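You operate a simulated robot arm through the tools that you are given. There is no shell and no other tool.

You run a simulated robot arm. Do the job below in one go: nothing can be reset, and whatever is moved stays where it is left.

TASK
Clamp the yellow block in the vice, sand its paint run off and put it in the parts tray.
Fine: lever free and jaw drawn back wide before the block comes out; the sanding pad ends on the workbench. Set down upright: what you pick out. What is to be rubbed or washed off counts as gone when no trace of it is left.

It is judged by the outcome, as a careful person would: the job done as asked, and still so three seconds after it is handed in. It fails if anything else is knocked over, pushed out of place, dropped, spilled or broken.

THE ROBOT
A 6-joint arm with a two-finger gripper, fixed in place. Base frame: the origin is on the floor under the middle of its stand, x ahead of it, y to its left, z up. Readings come in m, rad, newtons and seconds.
With the tool pointing down near the work surface it reaches from about 0.48 to 0.82 m from the base axis. Its first joint turns from -2.897 to 2.897 rad. Payload 1.66 kg.
Tool frame: the origin (TCP) lies between the finger pads and is the grasp point; the fingertips stand 0.016 m ahead of it; z points along the fingers, y is the line along which they close. The gripper opens to 0.111 m; its body begins 0.104 m behind the TCP.
Orientation is told as [roll, pitch, yaw] about the base's x, y, z axes, in that order, counted from this pose: with the fingers straight down and closing along the base's y, the tool's x points along the base's -x, its y along +y and its z along -z.

THE INTERFACE
- The arm moves only by the tool play_rows. Its argument "targets" is a list of rows, each a list of 6 numbers: the shift along the tool's x, y, z in m, then the turn, a rotation vector about the tool's x, y, z in rad. In form: [[dx, dy, dz, rx, ry, rz], ...]. A call has 1 to 20 rows; each row shifts and turns the commanded pose from where the row before left it, along the tool's axes as they then stand. "grip" is the gripper command, from -1 (shut) to 1 (fully open), values between in proportion, set as the call begins (left out, the last holds). A row lasts 0.2 s, in which the tool goes at most 0.05 m and 0.15 rad; a call with a longer step from one row to the next is refused whole, and so is a gripper value outside its range. Where a pose cannot be reached the arm comes as near as it can. A force on the tool above 50 N (or 10 N above the force at the start of the call, whichever is more), or a blocked arm, ends the call early, and 0.2 s more pass. Each finger travels about 0.1698 m/s and halts on what it meets, pressing with about 32 N; the grip force reading is that of the motor and also rises with nothing between the fingers. The clock runs only during rows and for 0.2 s after the last one: add rows that do not move to give the fingers time. The reply holds the time, the measured pose of the TCP, the force on the tool along the base axes, the opening and the grip force, in the units named above and with some noise, with the torque about the TCP (base axes, N m) and any sound that the robot's microphone picked up.
- Cameras (640 x 400 px; columns grow to the right, rows downward): "scene" is fixed at [0.4008, 0.4987, 1.5363]; the picture's right is [-0.98, 0.18, 0.00], its down [0.16, 0.87, -0.46] and it looks along [-0.08, -0.45, -0.89] (base axes); focal length 214 px, centre (320, 200). "wrist" rides on the gripper at [0.07, 0.014, -0.143] in the tool frame; the picture's right is [-0.19, 0.98, 0.00], its down [-0.87, -0.17, -0.47] and it looks along [-0.46, -0.09, 0.88] (tool axes); focal length 230 px, centre (320, 200). There is no depth. A picture from a camera that has moved, and an enlarged one, comes with that camera's place and axes in the base frame and with its lens.
- capture(camera): a new picture of that camera. The clock stands still meanwhile.
- raise_lower(by): moves the trunk up (or, below 0, down) by that many m; the arm rides with it, the base frame stays. It gives what a move gives, with no picture.
- enlarge(camera, box): a new picture of the part [left, top, right, bottom] of that camera's present view, enlarged. The clock stands still meanwhile.
- sign_off(): hands the job in; it is judged then, once.

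Nothing tells you positions but the pictures and the camera data. Unless the task says otherwise, let go and move clear before handing in.

The tools are called after "Call:" as a command line: name --pt "numbers of a row" for each row, then --argument value for the rest, lists and objects as JSON in quotes. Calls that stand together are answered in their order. play_rows: Moves the arm, as the interface text tells. Its arguments: {"type":"object","properties":{"targets":{"type":"array"},"grip":{"type":"number"}},"required":["targets"]} The other tools are called the same way: raise_lower (by) moves the trunk up or down; capture (camera) takes a picture; enlarge (camera, box) takes an enlarged picture of a part of a camera's view; sign_off () hands the job in.

At the start:

```text
clock: 0.0
eef_pos: [0.1976, 0.2818, 1.2719]
tcp_rot: [0.001, 0.0, 0.001]
contact_force: [0.3, -0.4, -0.6]
torque: [0.01, 0.02, 0.01]
gripper_width: 0.1109
grasp_force: 0.1
trunk travel left (down, up): [-0.225, 0.365]
```

scene: 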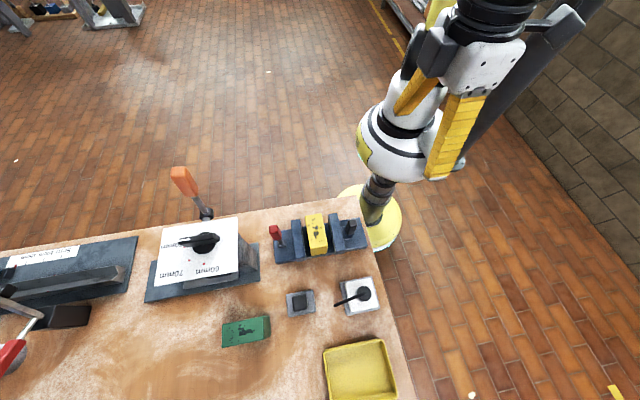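
wrist: 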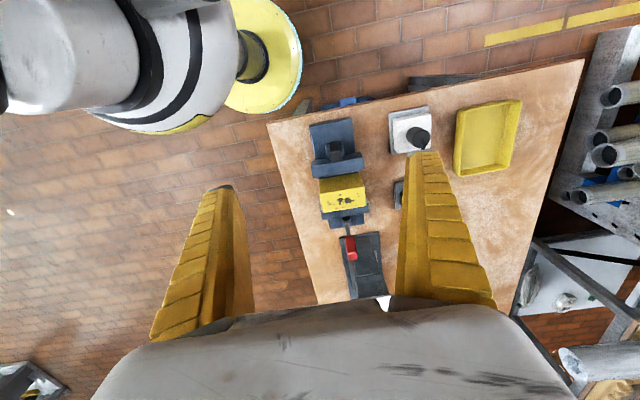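

I see a workbench with a vice (yellow block standing in it or near it), a yellow tray, a green item, a small grey block, a switch-like white block, and other things. I'll take closer pictures first before moving.

Call:
enlarge --camera "scene" --box '[250, 200, 410, 300]'

Call:
enlarge --camera "scene" --box '[200, 270, 420, 400]'

Call:
enlarge --camera "wrist" --box '[260, 80, 540, 310]'

Call:
enlarge --camera "scene" --box '[0, 150, 280, 400]'

```text
4.00 times, centred on (330, 250) of scene
camera zoom: at [0.4008, 0.4987, 1.5363], right [-0.98, 0.18, 0.0], down [0.16, 0.87, -0.46], along [-0.08, -0.45, -0.89], focal length 858 px, centre (280, 0)
```

zoom: 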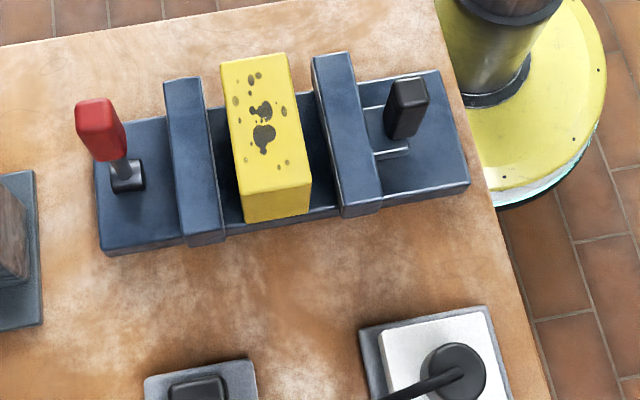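

```text
2.91 times, centred on (310, 335) of scene
camera zoom: at [0.4008, 0.4987, 1.5363], right [-0.98, 0.18, 0.0], down [0.16, 0.87, -0.46], along [-0.08, -0.45, -0.89], focal length 624 px, centre (349, -193)
```

zoom: 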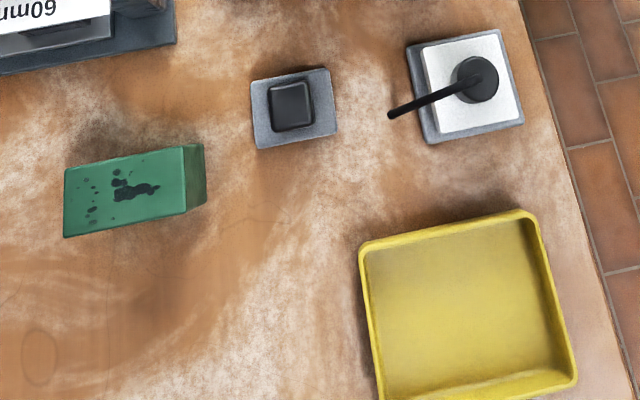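

```text
1.74 times, centred on (400, 195) of wrist
camera zoom: at [0.1284, 0.2956, 1.4149], right [0.19, 0.98, 0.0], down [0.87, -0.17, 0.47], along [0.46, -0.09, -0.88], focal length 400 px, centre (181, 209)
```

zoom: 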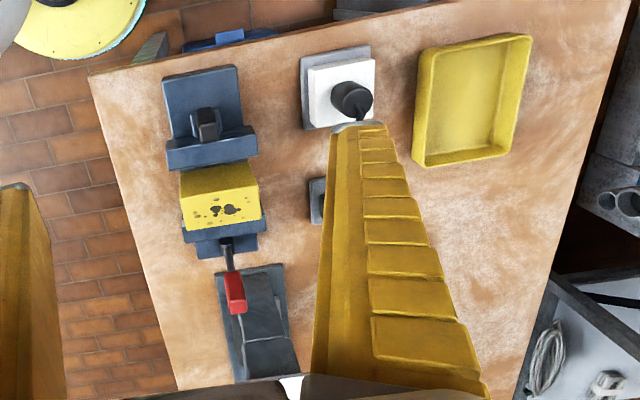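

```text
1.60 times, centred on (140, 275) of scene
camera zoom: at [0.4008, 0.4987, 1.5363], right [-0.98, 0.18, 0.0], down [0.16, 0.87, -0.46], along [-0.08, -0.45, -0.89], focal length 343 px, centre (608, 80)
```

zoom: 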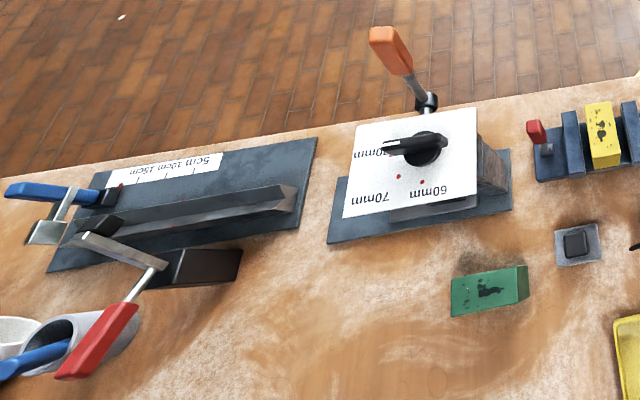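

The yellow block sits between the vice's jaws at about (0.38, 0.30), its top near z = 0.955, with the red lever at the far (+x) end and a black knob at the near end. I'll zoom in harder on the vice and on the pad.

Call:
enlarge --camera "wrist" --box '[290, 105, 400, 175]'

Call:
enlarge --camera "wrist" --box '[290, 165, 400, 235]'

Call:
enlarge --camera "scene" --box '[260, 205, 324, 265]'

Call:
enlarge --camera "scene" --box '[310, 205, 374, 265]'

Call:
enlarge --camera "scene" --box '[270, 265, 390, 340]'

```text
5.71 times, centred on (345, 140) of wrist
camera zoom: at [0.1284, 0.2956, 1.4149], right [0.19, 0.98, 0.0], down [0.87, -0.17, 0.47], along [0.46, -0.09, -0.88], focal length 1315 px, centre (177, 543)
```

zoom: 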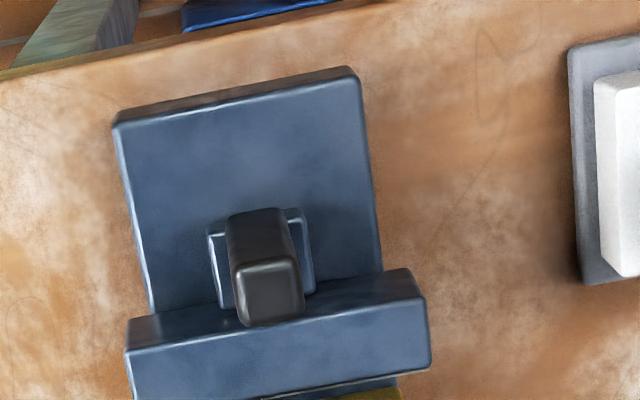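

```text
5.71 times, centred on (345, 200) of wrist
camera zoom: at [0.1284, 0.2956, 1.4149], right [0.19, 0.98, 0.0], down [0.87, -0.17, 0.47], along [0.46, -0.09, -0.88], focal length 1315 px, centre (177, 200)
```

zoom: 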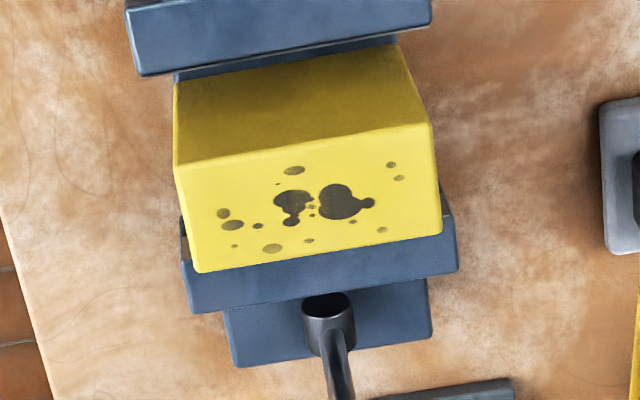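

```text
6.67 times, centred on (292, 235) of scene
camera zoom: at [0.4008, 0.4987, 1.5363], right [-0.98, 0.18, 0.0], down [0.16, 0.87, -0.46], along [-0.08, -0.45, -0.89], focal length 1430 px, centre (507, -33)
```

zoom: 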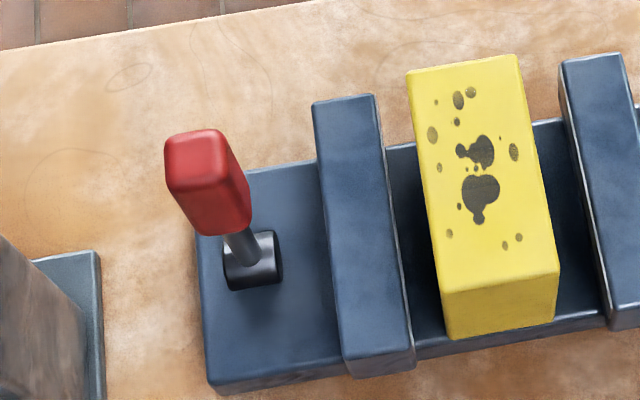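

```text
6.67 times, centred on (342, 235) of scene
camera zoom: at [0.4008, 0.4987, 1.5363], right [-0.98, 0.18, 0.0], down [0.16, 0.87, -0.46], along [-0.08, -0.45, -0.89], focal length 1430 px, centre (173, -33)
```

zoom: 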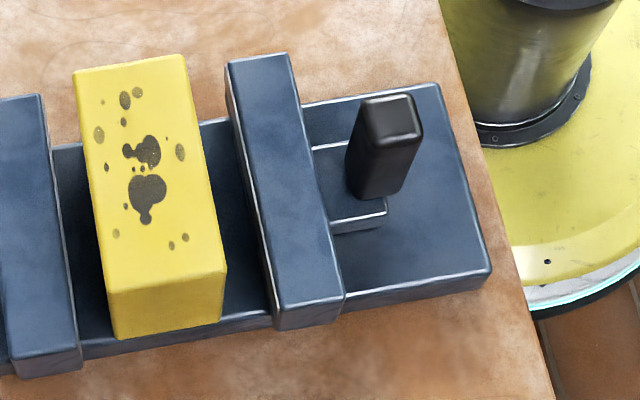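

```text
5.33 times, centred on (330, 302) of scene
camera zoom: at [0.4008, 0.4987, 1.5363], right [-0.98, 0.18, 0.0], down [0.16, 0.87, -0.46], along [-0.08, -0.45, -0.89], focal length 1144 px, centre (267, -347)
```

zoom: 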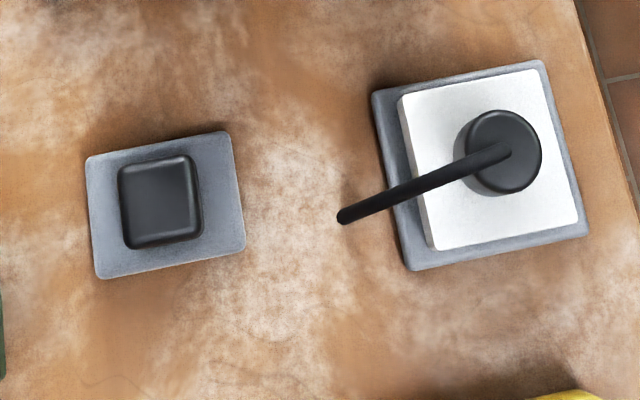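

The block (about 0.05 × 0.10 m, top at z ≈ 0.96) stands loose between the jaws; the near jaw carries a black handle and looks like the sliding one, and the red lever stands upright at about (0.48, 0.30). I'll move the arm over for a closer look at the vice.

Call:
play_rows --pt "-0.012 0.007 0.03 0 0 0" --pt "-0.012 0.007 0.03 0 0 0" --pt "-0.012 0.007 0.03 0 0 0" --pt "-0.012 0.007 0.03 0 0 0" --pt "-0.012 0.007 0.03 0 0 0" --pt "0 0 0 0 0 0"

Call:
capture --camera "wrist"

Call:
capture --camera "scene"

```text
clock: 1.4
eef_pos: [0.2577, 0.3149, 1.1204]
tcp_rot: [0.001, 0.001, -0.002]
contact_force: [-0.7, -0.4, -0.6]
torque: [-0.03, 0.01, -0.01]
gripper_width: 0.111
grasp_force: 0.0
trunk travel left (down, up): [-0.225, 0.365]
```

```text
taken
camera wrist: at [0.1881, 0.3297, 1.2637], right [0.19, 0.98, 0.0], down [0.87, -0.17, 0.47], along [0.46, -0.09, -0.88], focal length 230 px, centre (320, 200)
```

wrist: 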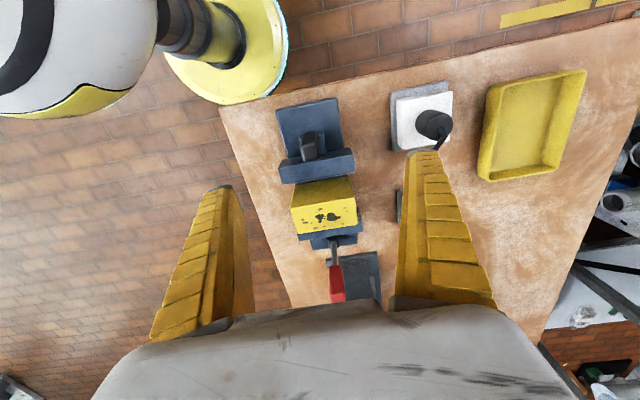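

```text
taken
```

scene: 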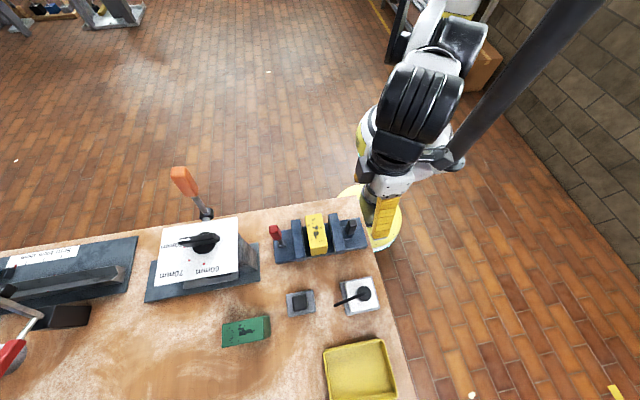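

The vice is now well in the wrist view with the arm still high above it. I'll enlarge the parts to see the jaw handle, the lever's hinge and the remaining items.

Call:
enlarge --camera "wrist" --box '[260, 90, 400, 180]'

Call:
enlarge --camera "wrist" --box '[270, 170, 400, 310]'

Call:
enlarge --camera "wrist" --box '[380, 60, 600, 230]'

```text
4.44 times, centred on (330, 135) of wrist
camera zoom: at [0.1881, 0.3297, 1.2637], right [0.19, 0.98, 0.0], down [0.87, -0.17, 0.47], along [0.46, -0.09, -0.88], focal length 1022 px, centre (276, 489)
```

zoom: 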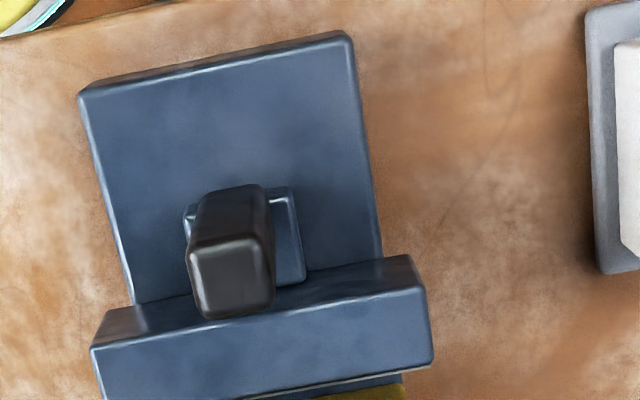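

```text
2.86 times, centred on (335, 240) of wrist
camera zoom: at [0.1881, 0.3297, 1.2637], right [0.19, 0.98, 0.0], down [0.87, -0.17, 0.47], along [0.46, -0.09, -0.88], focal length 657 px, centre (277, 86)
```

zoom: 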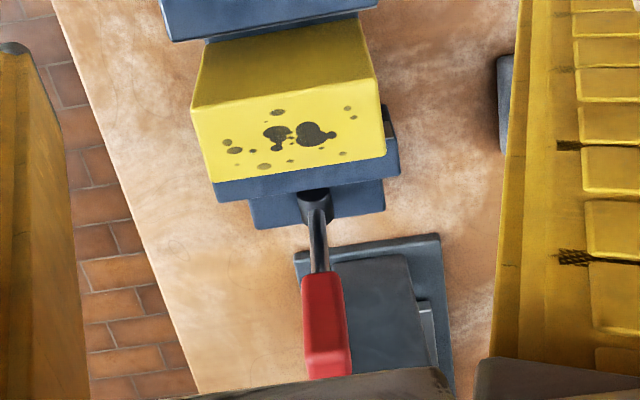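

```text
2.35 times, centred on (490, 145) of wrist
camera zoom: at [0.1881, 0.3297, 1.2637], right [0.19, 0.98, 0.0], down [0.87, -0.17, 0.47], along [0.46, -0.09, -0.88], focal length 541 px, centre (-80, 329)
```

zoom: 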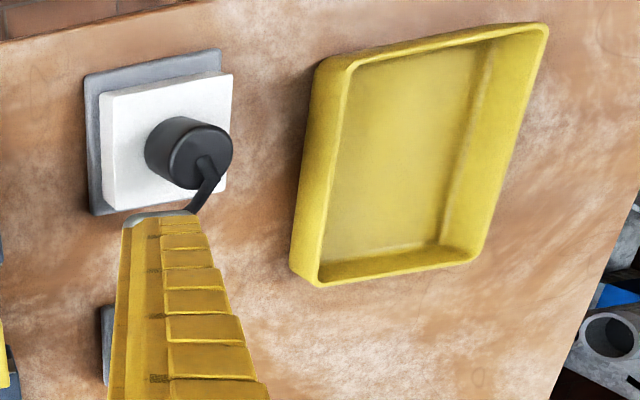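

The handle on the sliding jaw stands at about (0.272, 0.300) with its top near z = 0.972; the lever hinge axis looks to run along x, so it swings sideways. Next I line up above the jaw handle with the gripper part open and check that the arm reaches there.

Call:
play_rows --pt "-0.005 -0.005 0.015 0 0 0" --pt "-0.005 -0.005 0.02 0 0 0" --pt "-0.0045 -0.005 0.025 0 0 0" --pt "0 0 0.025 0 0 0" --pt "0 0 0.015 0 0 0" --pt "0 0 0 0 0 0" --grip 0.2

Call:
capture --camera "wrist"

Call:
capture --camera "scene"

```text
clock: 2.8
eef_pos: [0.2746, 0.3007, 1.0215]
tcp_rot: [0.001, 0.0, -0.002]
contact_force: [0.1, 0.1, -0.3]
torque: [0.0, 0.01, 0.03]
gripper_width: 0.0685
grasp_force: 1.5
trunk travel left (down, up): [-0.225, 0.365]
```

```text
taken
camera wrist: at [0.2043, 0.3146, 1.1645], right [0.19, 0.98, 0.0], down [0.87, -0.17, 0.47], along [0.46, -0.09, -0.88], focal length 230 px, centre (320, 200)
```

wrist: 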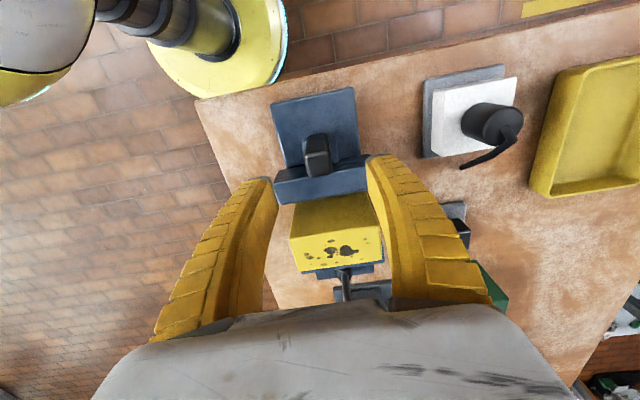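

```text
taken
```

scene: 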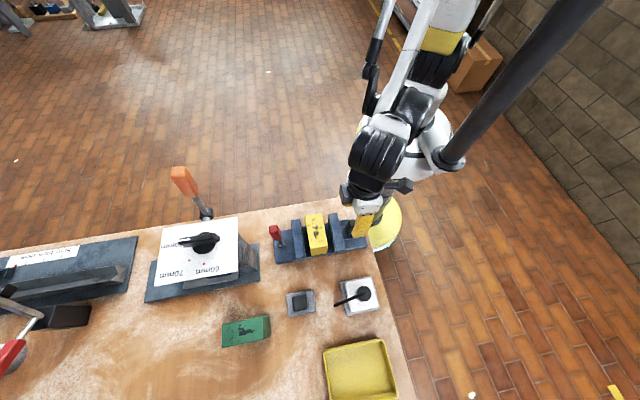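

The arm reaches above the jaw handle without trouble. I'll zoom in to check the alignment before going down.

Call:
enlarge --camera "wrist" --box '[240, 80, 400, 200]'

Call:
enlarge --camera "scene" --box '[310, 195, 400, 265]'

```text
3.33 times, centred on (320, 140) of wrist
camera zoom: at [0.2043, 0.3146, 1.1645], right [0.19, 0.98, 0.0], down [0.87, -0.17, 0.47], along [0.46, -0.09, -0.88], focal length 767 px, centre (320, 400)
```

zoom: 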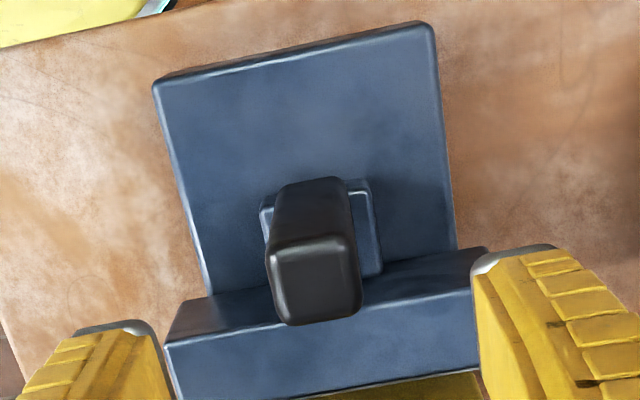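

```text
5.71 times, centred on (355, 230) of scene
camera zoom: at [0.4008, 0.4987, 1.5363], right [-0.98, 0.18, 0.0], down [0.16, 0.87, -0.46], along [-0.08, -0.45, -0.89], focal length 1226 px, centre (120, 29)
```

zoom: 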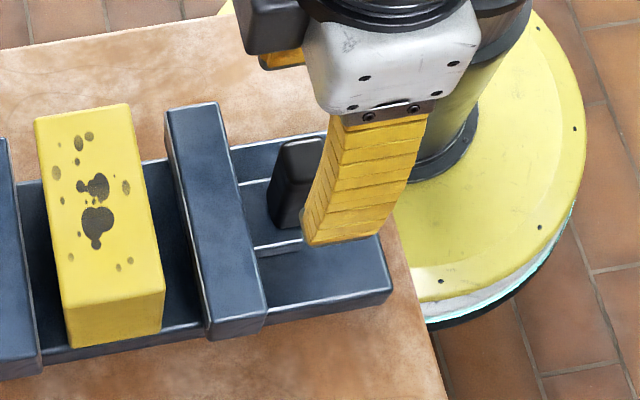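

The handle top reads (0.270, 0.300) and lies between the fingers. I descend to z ≈ 0.945 and close on it.

Call:
play_rows --pt "0.004 0 0.02 0 0 0" --pt "0 0 0.025 0 0 0" --pt "0 0 0.02 0 0 0" --pt "0 0 0.0115 0 0 0" --pt "0 0 0 0 0 0"

Call:
play_rows --pt "0 0 0 0 0 0" --pt "0 0 0 0 0 0" --pt "0 0 0 0 0 0" --grip -1

Call:
capture --camera "scene"

Call:
capture --camera "wrist"

```text
clock: 4.0
eef_pos: [0.2718, 0.3052, 0.9498]
tcp_rot: [0.0, 0.002, 0.0]
contact_force: [0.1, 0.4, 0.2]
torque: [-0.02, 0.04, -0.01]
gripper_width: 0.0684
grasp_force: 1.4
out of reach, approached as far as the arm can: row 4
trunk travel left (down, up): [-0.225, 0.365]
```

```text
clock: 4.8
eef_pos: [0.2707, 0.3011, 0.9524]
tcp_rot: [-0.002, 0.0, -0.003]
contact_force: [1.4, -47.2, 0.8]
torque: [-0.31, -0.38, -0.03]
gripper_width: 0.0184
grasp_force: 33.8
trunk travel left (down, up): [-0.225, 0.365]
```

```text
taken
```

scene: 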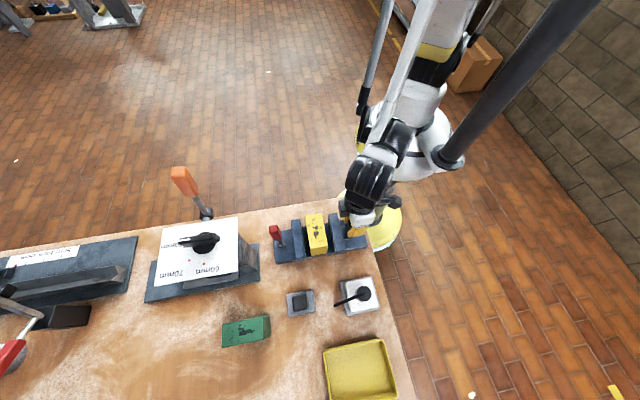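

```text
taken
camera wrist: at [0.2023, 0.3149, 1.095], right [0.19, 0.98, 0.0], down [0.87, -0.17, 0.47], along [0.46, -0.09, -0.88], focal length 230 px, centre (320, 200)
```

wrist: 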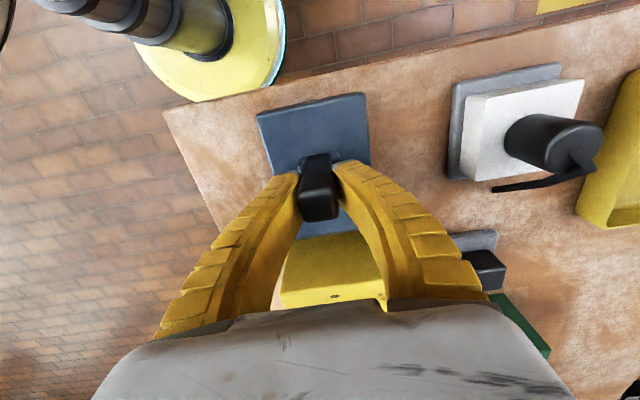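

The fingers hold the jaw handle (18 mm), but there's a side load of about 47 N since the arm sat at its inner reach limit. I'll ease the sideways offset while starting to slide the jaw toward the block.

Call:
play_rows --pt "-0.001 -0.002 -0.001 0 0 0" --pt "-0.002 -0.002 -0.001 0 0 0" --pt "0 0 0 0 0 0"

```text
clock: 5.6
eef_pos: [0.2751, 0.3, 0.9539]
tcp_rot: [0.002, 0.001, 0.0]
contact_force: [-1.7, -25.1, -17.8]
torque: [0.03, 0.33, 0.02]
gripper_width: 0.0165
grasp_force: 34.0
trunk travel left (down, up): [-0.225, 0.365]
```

The side load is falling. I'll trim it further and slide the jaw a centimetre toward the block.

Call:
play_rows --pt "-0.003 -0.0015 0.001 0 0 0" --pt "-0.004 -0.001 0.001 0 0 0" --pt "-0.004 0 0 0 0 0" --pt "0 0 0 0 0 0"

```text
clock: 6.6
eef_pos: [0.284, 0.3011, 0.9507]
tcp_rot: [0.003, 0.001, -0.001]
contact_force: [-0.1, 14.5, 9.3]
torque: [0.18, 0.2, 0.04]
gripper_width: 0.0199
grasp_force: 33.6
trunk travel left (down, up): [-0.225, 0.365]
```

The tool moved to x = 0.284 with almost no force along x; I'll check in the pictures that the jaw moved with it.

Call:
enlarge --camera "scene" --box '[260, 195, 380, 270]'

Call:
enlarge --camera "wrist" --box '[240, 80, 400, 200]'

```text
5.33 times, centred on (320, 232) of scene
camera zoom: at [0.4008, 0.4987, 1.5363], right [-0.98, 0.18, 0.0], down [0.16, 0.87, -0.46], along [-0.08, -0.45, -0.89], focal length 1144 px, centre (320, 27)
```

zoom: 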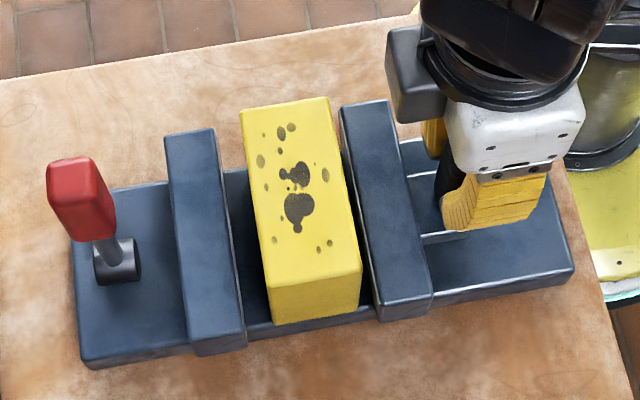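

```text
3.33 times, centred on (320, 140) of wrist
camera zoom: at [0.2157, 0.3137, 1.0946], right [0.19, 0.98, 0.0], down [0.87, -0.17, 0.47], along [0.46, -0.09, -0.88], focal length 767 px, centre (320, 400)
```

zoom: 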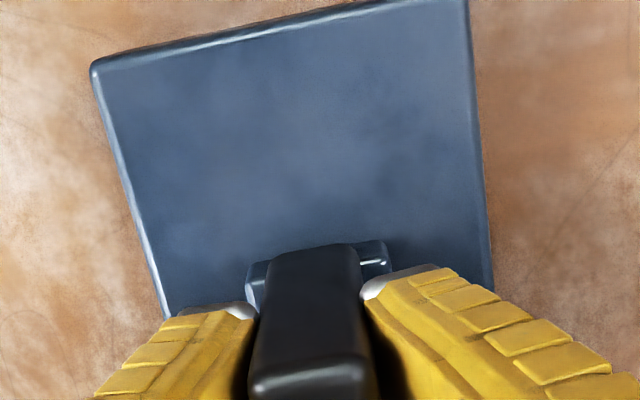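

The jaw is sliding along with the handle and its gap to the block has shrunk. I keep pushing in small steps, watching for the block to seat against the fixed jaw.

Call:
play_rows --pt "-0.004 -0.0005 0 0 0 0" --pt "-0.004 0 0 0 0 0" --pt "-0.004 0 0 0 0 0" --pt "0 0 0 0 0 0"

Call:
enlarge --camera "scene" --box '[260, 195, 380, 270]'

```text
clock: 7.6
eef_pos: [0.2969, 0.3001, 0.9516]
tcp_rot: [0.0, -0.001, 0.0]
contact_force: [-2.6, 33.1, 8.5]
torque: [0.33, 0.2, -0.01]
gripper_width: 0.0204
grasp_force: 33.9
trunk travel left (down, up): [-0.225, 0.365]
```

```text
5.33 times, centred on (320, 232) of scene
camera zoom: at [0.4008, 0.4987, 1.5363], right [-0.98, 0.18, 0.0], down [0.16, 0.87, -0.46], along [-0.08, -0.45, -0.89], focal length 1144 px, centre (320, 27)
```

zoom: 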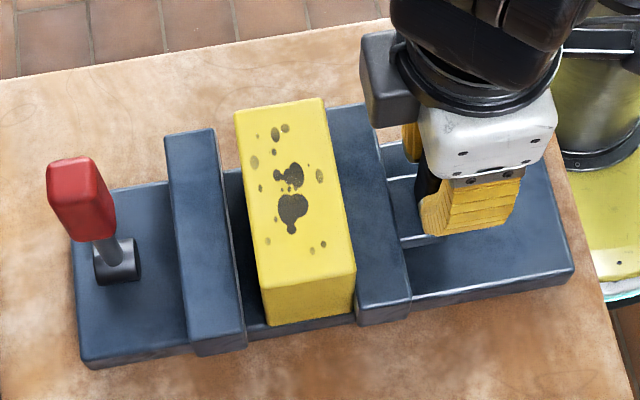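

The jaw has met the block and begun carrying it. I'll trim the sideways load and push on until it seats.

Call:
play_rows --pt "-0.003 0.0012 0 0 0 0" --pt "-0.003 0.0003 0 0 0 0" --pt "-0.003 0 0 0 0 0" --pt "0 0 0 0 0 0"

Call:
enlarge --camera "scene" --box '[260, 195, 380, 270]'

```text
clock: 8.6
eef_pos: [0.3056, 0.2998, 0.9503]
tcp_rot: [-0.002, 0.0, 0.001]
contact_force: [-2.5, 19.1, 9.8]
torque: [0.17, 0.12, 0.0]
gripper_width: 0.0203
grasp_force: 33.9
trunk travel left (down, up): [-0.225, 0.365]
```

```text
5.33 times, centred on (320, 232) of scene
camera zoom: at [0.4008, 0.4987, 1.5363], right [-0.98, 0.18, 0.0], down [0.16, 0.87, -0.46], along [-0.08, -0.45, -0.89], focal length 1144 px, centre (320, 27)
```

zoom: 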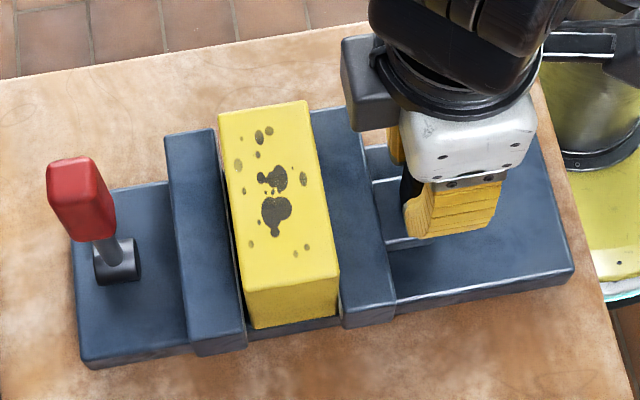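

Only a few millimetres of gap remain at the fixed jaw. I push on gently until the force along x climbs.

Call:
play_rows --pt "-0.002 0.0008 0 0 0 0" --pt "-0.002 0 0 0 0 0" --pt "-0.002 0 0 0 0 0" --pt "0 0 0 0 0 0"

Call:
enlarge --camera "scene" --box '[260, 195, 380, 270]'

```text
clock: 9.6
eef_pos: [0.3097, 0.2996, 0.9525]
tcp_rot: [-0.001, 0.0, 0.0]
contact_force: [-21.7, 4.2, 4.8]
torque: [0.1, 0.26, 0.01]
gripper_width: 0.0183
grasp_force: 34.2
trunk travel left (down, up): [-0.225, 0.365]
```

```text
5.33 times, centred on (320, 232) of scene
camera zoom: at [0.4008, 0.4987, 1.5363], right [-0.98, 0.18, 0.0], down [0.16, 0.87, -0.46], along [-0.08, -0.45, -0.89], focal length 1144 px, centre (320, 27)
```

zoom: 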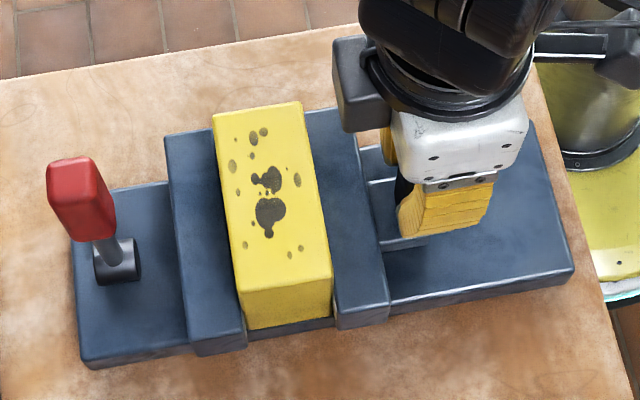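

The force along x jumped to −22 N: the block is seated between both jaws. I open, rise off the handle and check that the jaw stays put.

Call:
play_rows --pt "-0.001 0 0 0 0 0" --pt "0 0 0 0 0 0"

Call:
play_rows --pt "0 0 0 0 0 0" --pt "0 0 0 0 0 0" --pt "0 0 0 0 0 0" --grip 0.0

Call:
play_rows --pt "0 0 -0.02 0 0 0" --pt "0 0 -0.03 0 0 0" --pt "0 0 -0.04 0 0 0" --pt "0 0 -0.04 0 0 0" --pt "0 0 -0.04 0 0 0" --pt "0 0 0 0 0 0"

Call:
capture --camera "wrist"

Call:
enlarge --camera "scene" --box '[260, 195, 380, 270]'

```text
clock: 10.2
eef_pos: [0.3109, 0.3005, 0.953]
tcp_rot: [0.0, -0.003, -0.001]
contact_force: [-21.8, -0.6, 1.8]
torque: [0.02, 0.23, -0.01]
gripper_width: 0.0174
grasp_force: 33.5
trunk travel left (down, up): [-0.225, 0.365]
```

```text
clock: 11.0
eef_pos: [0.3131, 0.3016, 0.9522]
tcp_rot: [0.001, 0.0, 0.001]
contact_force: [0.1, -0.5, 0.5]
torque: [0.01, -0.04, -0.01]
gripper_width: 0.0577
grasp_force: 1.7
trunk travel left (down, up): [-0.225, 0.365]
```

```text
clock: 12.4
eef_pos: [0.3124, 0.3034, 1.1226]
tcp_rot: [0.001, -0.001, -0.001]
contact_force: [0.1, 0.5, -0.7]
torque: [-0.03, -0.01, -0.03]
gripper_width: 0.0578
grasp_force: 1.1
trunk travel left (down, up): [-0.225, 0.365]
```

```text
taken
camera wrist: at [0.2438, 0.316, 1.2654], right [0.19, 0.98, 0.0], down [0.87, -0.17, 0.47], along [0.46, -0.09, -0.88], focal length 230 px, centre (320, 200)
```

wrist: 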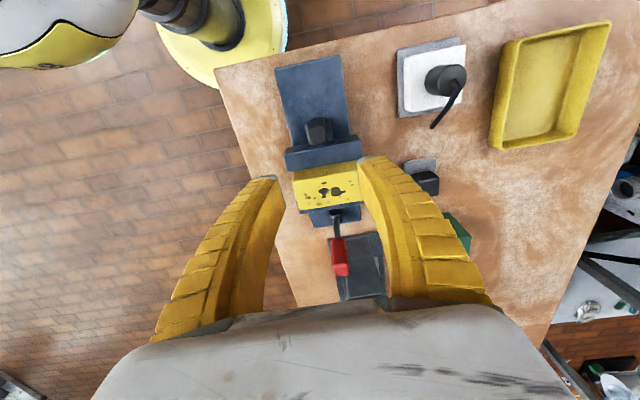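

```text
5.33 times, centred on (320, 232) of scene
camera zoom: at [0.4008, 0.4987, 1.5363], right [-0.98, 0.18, 0.0], down [0.16, 0.87, -0.46], along [-0.08, -0.45, -0.89], focal length 1144 px, centre (320, 27)
```

zoom: 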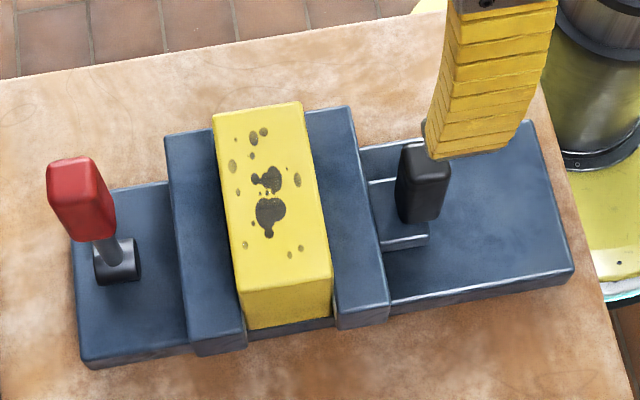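

The block is seated and the jaw stays where I left it. Now the lever: I zoom in on its hinge to see which way it swings.

Call:
enlarge --camera "wrist" --box '[300, 195, 380, 300]'

Call:
enlarge --camera "scene" --box '[262, 220, 294, 264]'

```text
3.81 times, centred on (340, 248) of wrist
camera zoom: at [0.2438, 0.316, 1.2654], right [0.19, 0.98, 0.0], down [0.87, -0.17, 0.47], along [0.46, -0.09, -0.88], focal length 876 px, centre (244, 19)
```

zoom: 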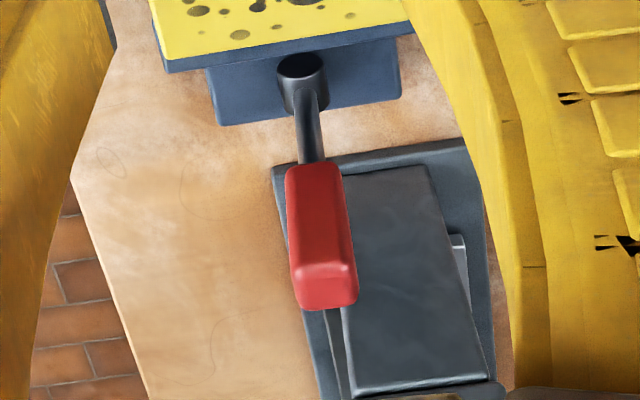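

```text
9.09 times, centred on (278, 242) of scene
camera zoom: at [0.4008, 0.4987, 1.5363], right [-0.98, 0.18, 0.0], down [0.16, 0.87, -0.46], along [-0.08, -0.45, -0.89], focal length 1950 px, centre (702, -182)
```

zoom: 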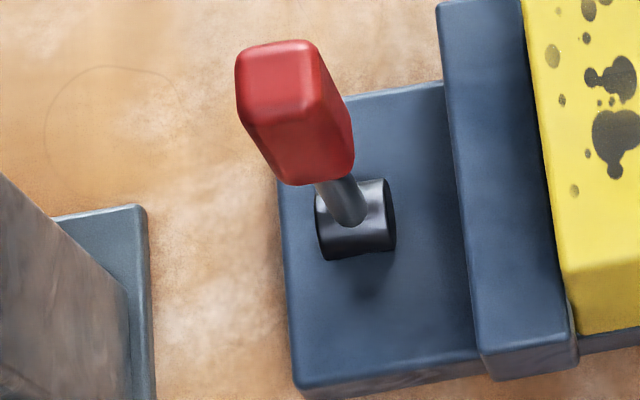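

The hinge axis clearly runs along x, so the lever tips toward +y or −y. I'll straddle the red grip with the fingers and feel carefully which way it goes.

Call:
play_rows --pt "-0.03 0 0 0 0 0" --pt "-0.04 0 0 0 0 0" --pt "-0.04 -0.001 0 0 0 0" --pt "-0.035 -0.001 0 0 0 0" --pt "-0.022 0 0 0 0 0" --pt "0 0 0 0 0 0" --grip 0.1

Call:
capture --camera "wrist"

Call:
capture --camera "scene"

```text
clock: 13.8
eef_pos: [0.4813, 0.2986, 1.1237]
tcp_rot: [0.001, -0.001, -0.001]
contact_force: [0.4, 0.3, 0.8]
torque: [0.01, -0.01, 0.01]
gripper_width: 0.0632
grasp_force: 1.2
trunk travel left (down, up): [-0.225, 0.365]
```

```text
taken
camera wrist: at [0.4115, 0.3119, 1.2661], right [0.19, 0.98, 0.0], down [0.87, -0.17, 0.47], along [0.46, -0.09, -0.88], focal length 230 px, centre (320, 200)
```

wrist: 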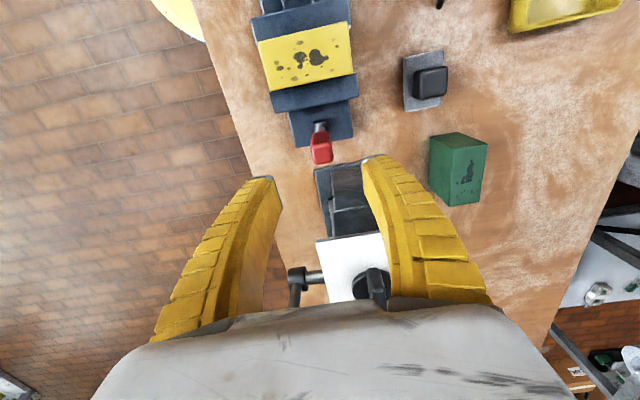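

```text
taken
```

scene: 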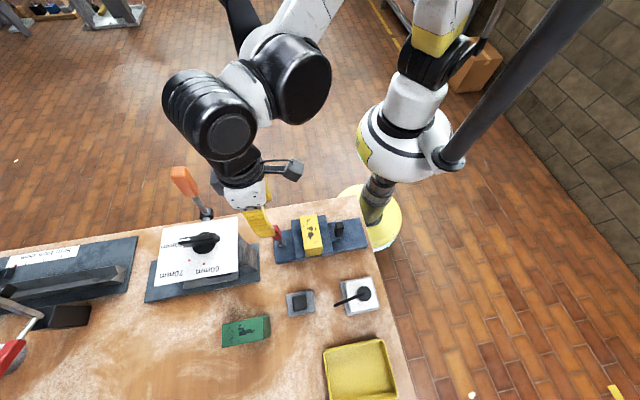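

The lever grip top reads (0.479, 0.300, 1.04), centred between the fingers. I lower the fingers around it.

Call:
play_rows --pt "0.001 0.001 0.03 0 0 0" --pt "0.001 0.001 0.03 0 0 0" --pt "0 0 0.03 0 0 0" --pt "0 0 0.025 0 0 0" --pt "0 0 0 0 0 0"

Call:
capture --camera "wrist"

Call:
enlarge --camera "scene" --box '[200, 180, 320, 270]'

```text
clock: 15.0
eef_pos: [0.4756, 0.3003, 1.0079]
tcp_rot: [0.0, -0.001, 0.001]
contact_force: [0.5, -0.2, 0.0]
torque: [0.04, -0.01, 0.02]
gripper_width: 0.0628
grasp_force: 1.6
trunk travel left (down, up): [-0.225, 0.365]
```

```text
taken
camera wrist: at [0.4074, 0.3139, 1.1507], right [0.19, 0.98, 0.0], down [0.87, -0.17, 0.47], along [0.46, -0.09, -0.88], focal length 230 px, centre (320, 200)
```

wrist: 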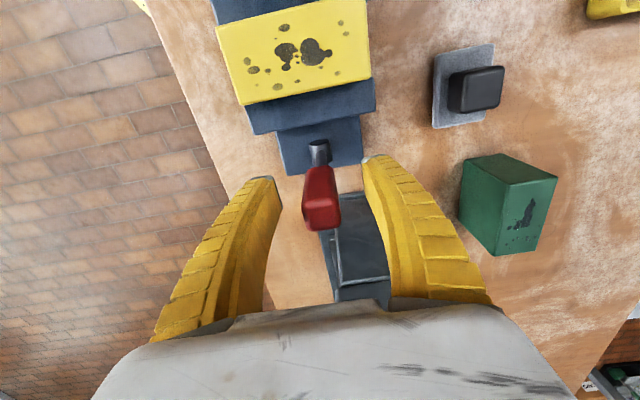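

```text
4.44 times, centred on (260, 225) of scene
camera zoom: at [0.4008, 0.4987, 1.5363], right [-0.98, 0.18, 0.0], down [0.16, 0.87, -0.46], along [-0.08, -0.45, -0.89], focal length 953 px, centre (587, 89)
```

zoom: 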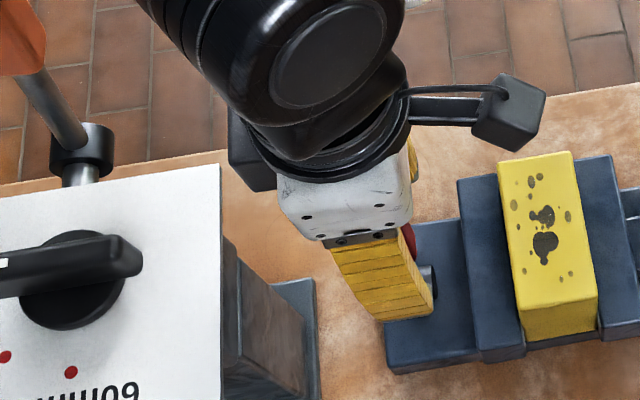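

The fingers straddle the grip. I test a light push toward −y, in small steps, reading the force.

Call:
play_rows --pt "0 -0.008 0 0 0 0" --pt "0 -0.008 0 0 0 0" --pt "0 -0.003 0 0 0 0" --pt "0 -0.003 0 0 0 0" --pt "0 0 0 0 0 0"

Call:
capture --camera "wrist"

```text
clock: 16.2
eef_pos: [0.4779, 0.2782, 1.0078]
tcp_rot: [0.002, 0.0, 0.0]
contact_force: [0.3, 1.7, 0.5]
torque: [0.05, -0.02, -0.02]
gripper_width: 0.064
grasp_force: 2.1
trunk travel left (down, up): [-0.225, 0.365]
```

```text
taken
camera wrist: at [0.4084, 0.292, 1.1501], right [0.19, 0.98, 0.0], down [0.87, -0.17, 0.47], along [0.46, -0.09, -0.88], focal length 230 px, centre (320, 200)
```

wrist: 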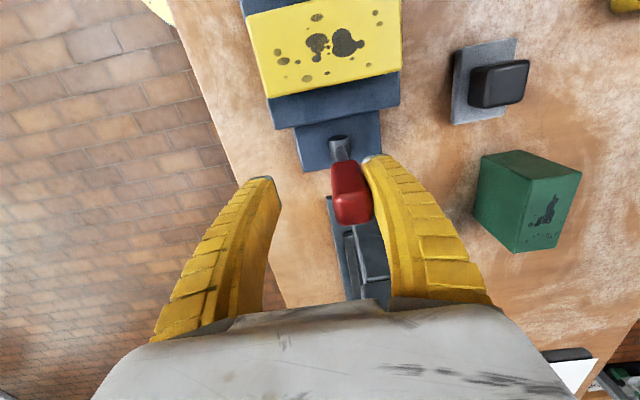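

The finger just touches the lever (1.7 N). I press a few millimetres further to feel whether it gives.

Call:
play_rows --pt "0 -0.003 0 0 0 0" --pt "0 -0.003 0 0 0 0" --pt "0 0 0 0 0 0"

Call:
capture --camera "wrist"

```text
clock: 17.0
eef_pos: [0.4775, 0.2725, 1.0065]
tcp_rot: [0.0, -0.001, 0.0]
contact_force: [0.4, 4.6, 2.3]
torque: [0.1, 0.0, -0.02]
gripper_width: 0.0663
grasp_force: 3.7
trunk travel left (down, up): [-0.225, 0.365]
```

```text
taken
camera wrist: at [0.4081, 0.2866, 1.1498], right [0.19, 0.98, 0.0], down [0.87, -0.17, 0.47], along [0.46, -0.09, -0.88], focal length 230 px, centre (320, 200)
```

wrist: 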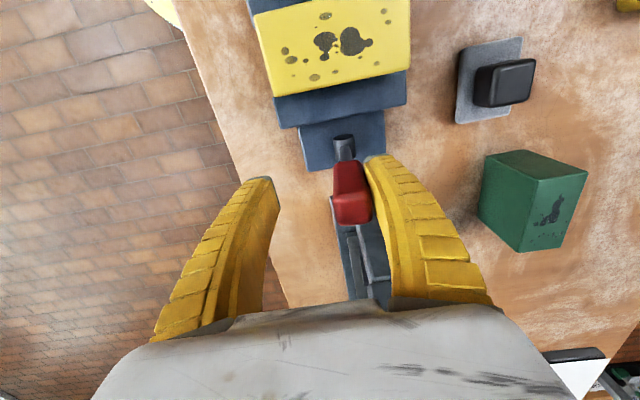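

The lever seems to give slightly toward −y with under 5 N. I push some more to be sure.

Call:
play_rows --pt "0 -0.004 0 0 0 0" --pt "0 -0.004 0 0 0 0" --pt "0 -0.004 0 0 0 0" --pt "0 0 0 0 0 0"

Call:
capture --camera "wrist"

Call:
enlarge --camera "scene" --box '[200, 180, 320, 270]'

```text
clock: 18.0
eef_pos: [0.4768, 0.26, 1.0069]
tcp_rot: [-0.002, 0.0, -0.001]
contact_force: [-0.5, 3.0, -0.5]
torque: [-0.01, 0.0, 0.03]
gripper_width: 0.0645
grasp_force: 2.4
trunk travel left (down, up): [-0.225, 0.365]
```

```text
taken
camera wrist: at [0.4085, 0.2739, 1.1502], right [0.19, 0.98, 0.0], down [0.87, -0.17, 0.47], along [0.46, -0.09, -0.88], focal length 230 px, centre (320, 200)
```

wrist: 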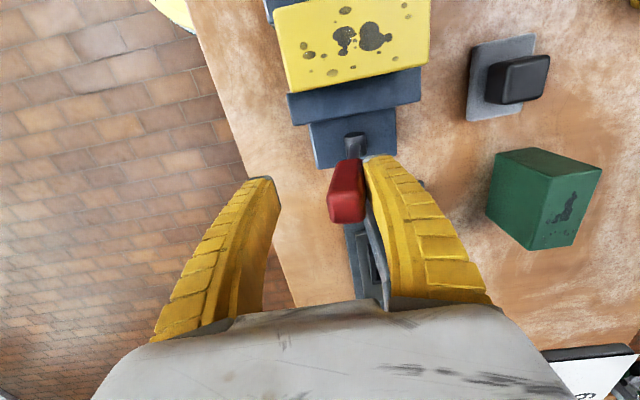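

```text
4.44 times, centred on (260, 225) of scene
camera zoom: at [0.4008, 0.4987, 1.5363], right [-0.98, 0.18, 0.0], down [0.16, 0.87, -0.46], along [-0.08, -0.45, -0.89], focal length 953 px, centre (587, 89)
```

zoom: 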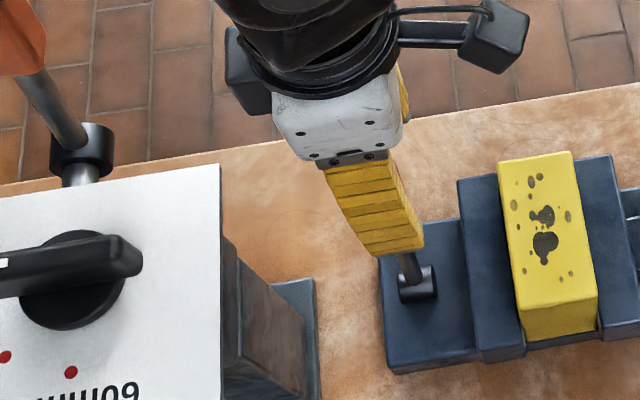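

The lever does swing toward −y with only ~3 N. I follow its arc with the fingers, watching force and sound.

Call:
play_rows --pt "0 -0.01 0.004 0 0 0" --pt "0 -0.01 0.003 0 0 0" --pt "0 -0.01 0.004 0 0 0" --pt "0 -0.008 0.003 0 0 0" --pt "0 0 0 0 0 0"

Call:
enlarge --camera "scene" --box '[200, 180, 320, 270]'

Call:
capture --camera "wrist"

```text
clock: 19.2
eef_pos: [0.4782, 0.2235, 0.9931]
tcp_rot: [0.0, 0.002, 0.001]
contact_force: [-0.5, 0.1, 0.5]
torque: [0.02, -0.02, 0.03]
gripper_width: 0.0632
grasp_force: 1.5
trunk travel left (down, up): [-0.225, 0.365]
```

```text
4.44 times, centred on (260, 225) of scene
camera zoom: at [0.4008, 0.4987, 1.5363], right [-0.98, 0.18, 0.0], down [0.16, 0.87, -0.46], along [-0.08, -0.45, -0.89], focal length 953 px, centre (587, 89)
```

zoom: 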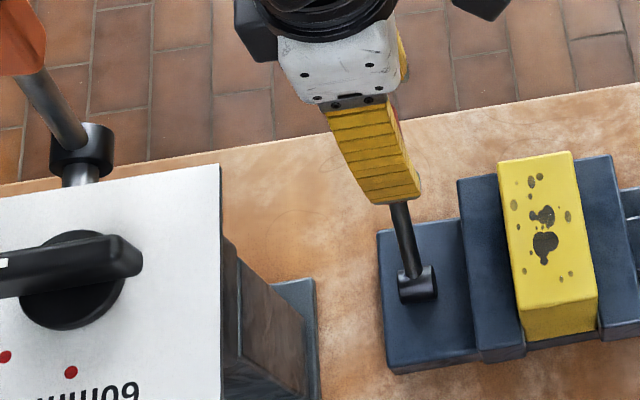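

```text
taken
camera wrist: at [0.4087, 0.2363, 1.1363], right [0.19, 0.98, 0.0], down [0.87, -0.17, 0.47], along [0.46, -0.09, -0.88], focal length 230 px, centre (320, 200)
```

wrist: 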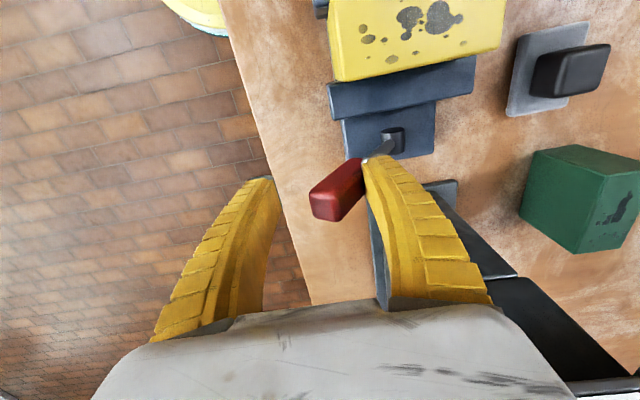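

The lever is at roughly 35°. I continue along the arc.

Call:
play_rows --pt "0 -0.009 0.006 0 0 0" --pt "0 -0.009 0.006 0 0 0" --pt "0 -0.008 0.006 0 0 0" --pt "0 0 0 0 0 0"

Call:
enlarge --camera "scene" --box '[200, 180, 320, 270]'

Call:
capture --camera "wrist"

```text
clock: 20.2
eef_pos: [0.4785, 0.196, 0.9743]
tcp_rot: [0.0, -0.001, 0.0]
contact_force: [-0.2, 0.2, -0.2]
torque: [0.01, 0.02, 0.02]
gripper_width: 0.063
grasp_force: 1.1
trunk travel left (down, up): [-0.225, 0.365]
```

```text
4.44 times, centred on (260, 225) of scene
camera zoom: at [0.4008, 0.4987, 1.5363], right [-0.98, 0.18, 0.0], down [0.16, 0.87, -0.46], along [-0.08, -0.45, -0.89], focal length 953 px, centre (587, 89)
```

zoom: 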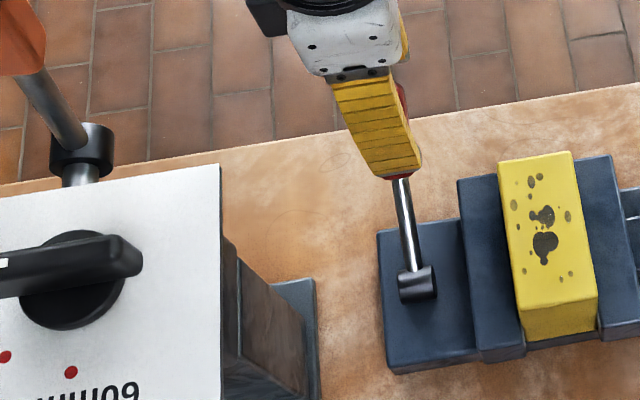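

```text
taken
camera wrist: at [0.4086, 0.2099, 1.1178], right [0.19, 0.98, 0.0], down [0.87, -0.17, 0.47], along [0.46, -0.09, -0.88], focal length 230 px, centre (320, 200)
```

wrist: 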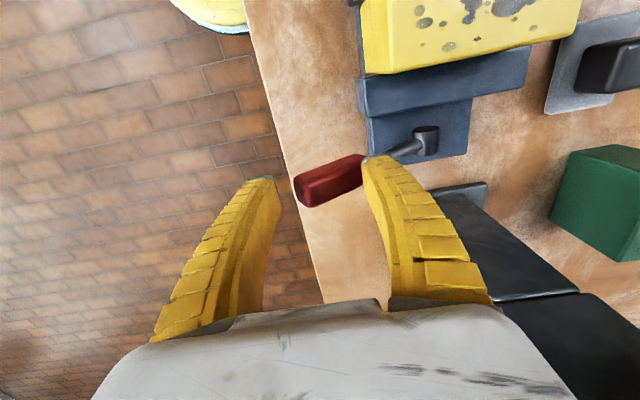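

The lever is at about 56° with no resistance. I continue down the arc.

Call:
play_rows --pt "0 -0.006 0.008 0 0 0" --pt "0 -0.006 0.008 0 0 0" --pt "0 -0.005 0.008 0 0 0" --pt "0 0 0 0 0 0"

Call:
enlarge --camera "scene" --box '[200, 180, 320, 270]'

Call:
capture --camera "wrist"

```text
clock: 21.2
eef_pos: [0.4769, 0.1811, 0.9521]
tcp_rot: [0.002, -0.003, 0.002]
contact_force: [9.6, 28.4, 31.1]
torque: [1.52, -0.09, -0.39]
gripper_width: 0.0886
grasp_force: 17.1
trunk travel left (down, up): [-0.225, 0.365]
```

```text
4.44 times, centred on (260, 225) of scene
camera zoom: at [0.4008, 0.4987, 1.5363], right [-0.98, 0.18, 0.0], down [0.16, 0.87, -0.46], along [-0.08, -0.45, -0.89], focal length 953 px, centre (587, 89)
```

zoom: 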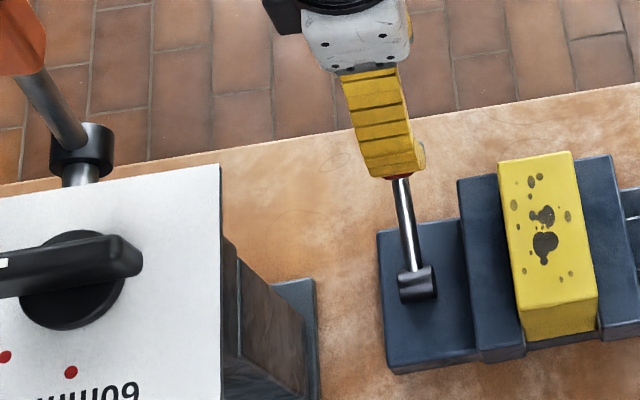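

```text
taken
camera wrist: at [0.407, 0.1951, 1.0947], right [0.19, 0.98, 0.0], down [0.87, -0.17, 0.47], along [0.46, -0.09, -0.88], focal length 230 px, centre (320, 200)
```

wrist: 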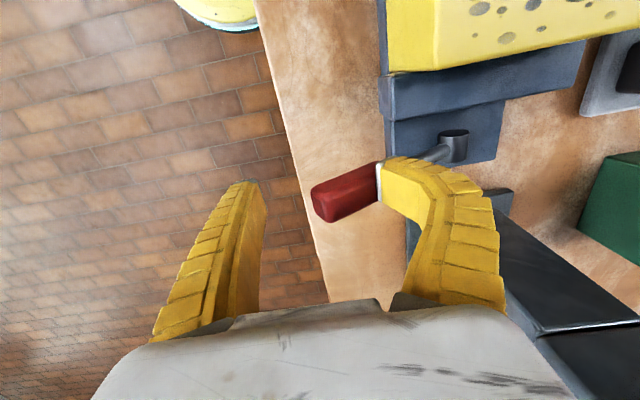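

The lever came to a firm stop at about 57° of tilt toward −y (force rose to ~40 N, finger flexing). I back off, then look at whether it stays and test the jaw.

Call:
play_rows --pt "0 0.004 -0.008 0 0 0" --pt "0 0.004 -0.012 0 0 0" --pt "0 0 -0.02 0 0 0" --pt "0 0 -0.03 0 0 0" --pt "0 0 -0.03 0 0 0" --pt "0 0 0 0 0 0"

Call:
capture --camera "wrist"

Call:
enlarge --camera "scene" --box '[240, 180, 380, 270]'

```text
clock: 22.6
eef_pos: [0.4794, 0.1881, 1.0496]
tcp_rot: [-0.001, 0.0, 0.001]
contact_force: [-0.3, -0.9, -0.2]
torque: [-0.04, 0.03, -0.01]
gripper_width: 0.0628
grasp_force: 1.0
trunk travel left (down, up): [-0.225, 0.365]
```

```text
taken
camera wrist: at [0.4094, 0.2018, 1.1925], right [0.19, 0.98, 0.0], down [0.87, -0.17, 0.47], along [0.46, -0.09, -0.88], focal length 230 px, centre (320, 200)
```

wrist: 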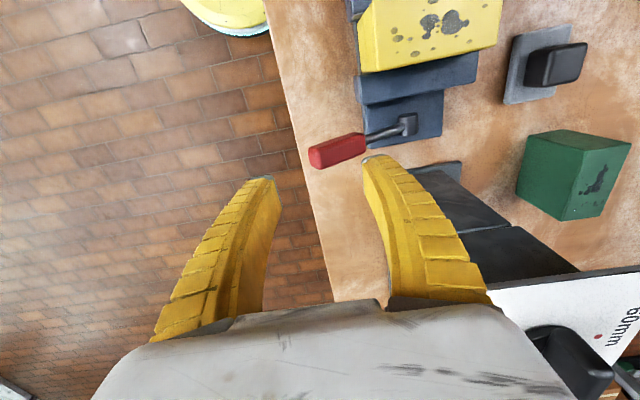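

```text
4.44 times, centred on (310, 225) of scene
camera zoom: at [0.4008, 0.4987, 1.5363], right [-0.98, 0.18, 0.0], down [0.16, 0.87, -0.46], along [-0.08, -0.45, -0.89], focal length 953 px, centre (364, 89)
```

zoom: 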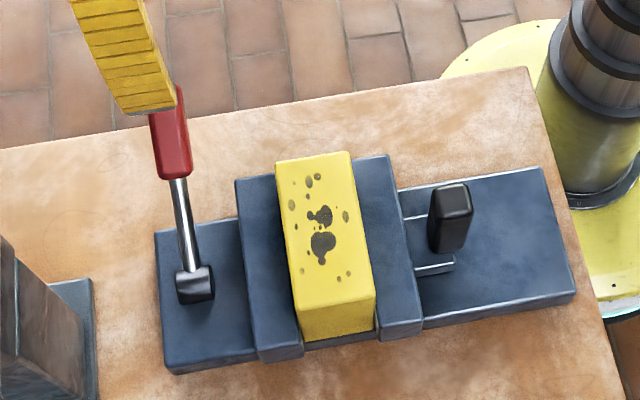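

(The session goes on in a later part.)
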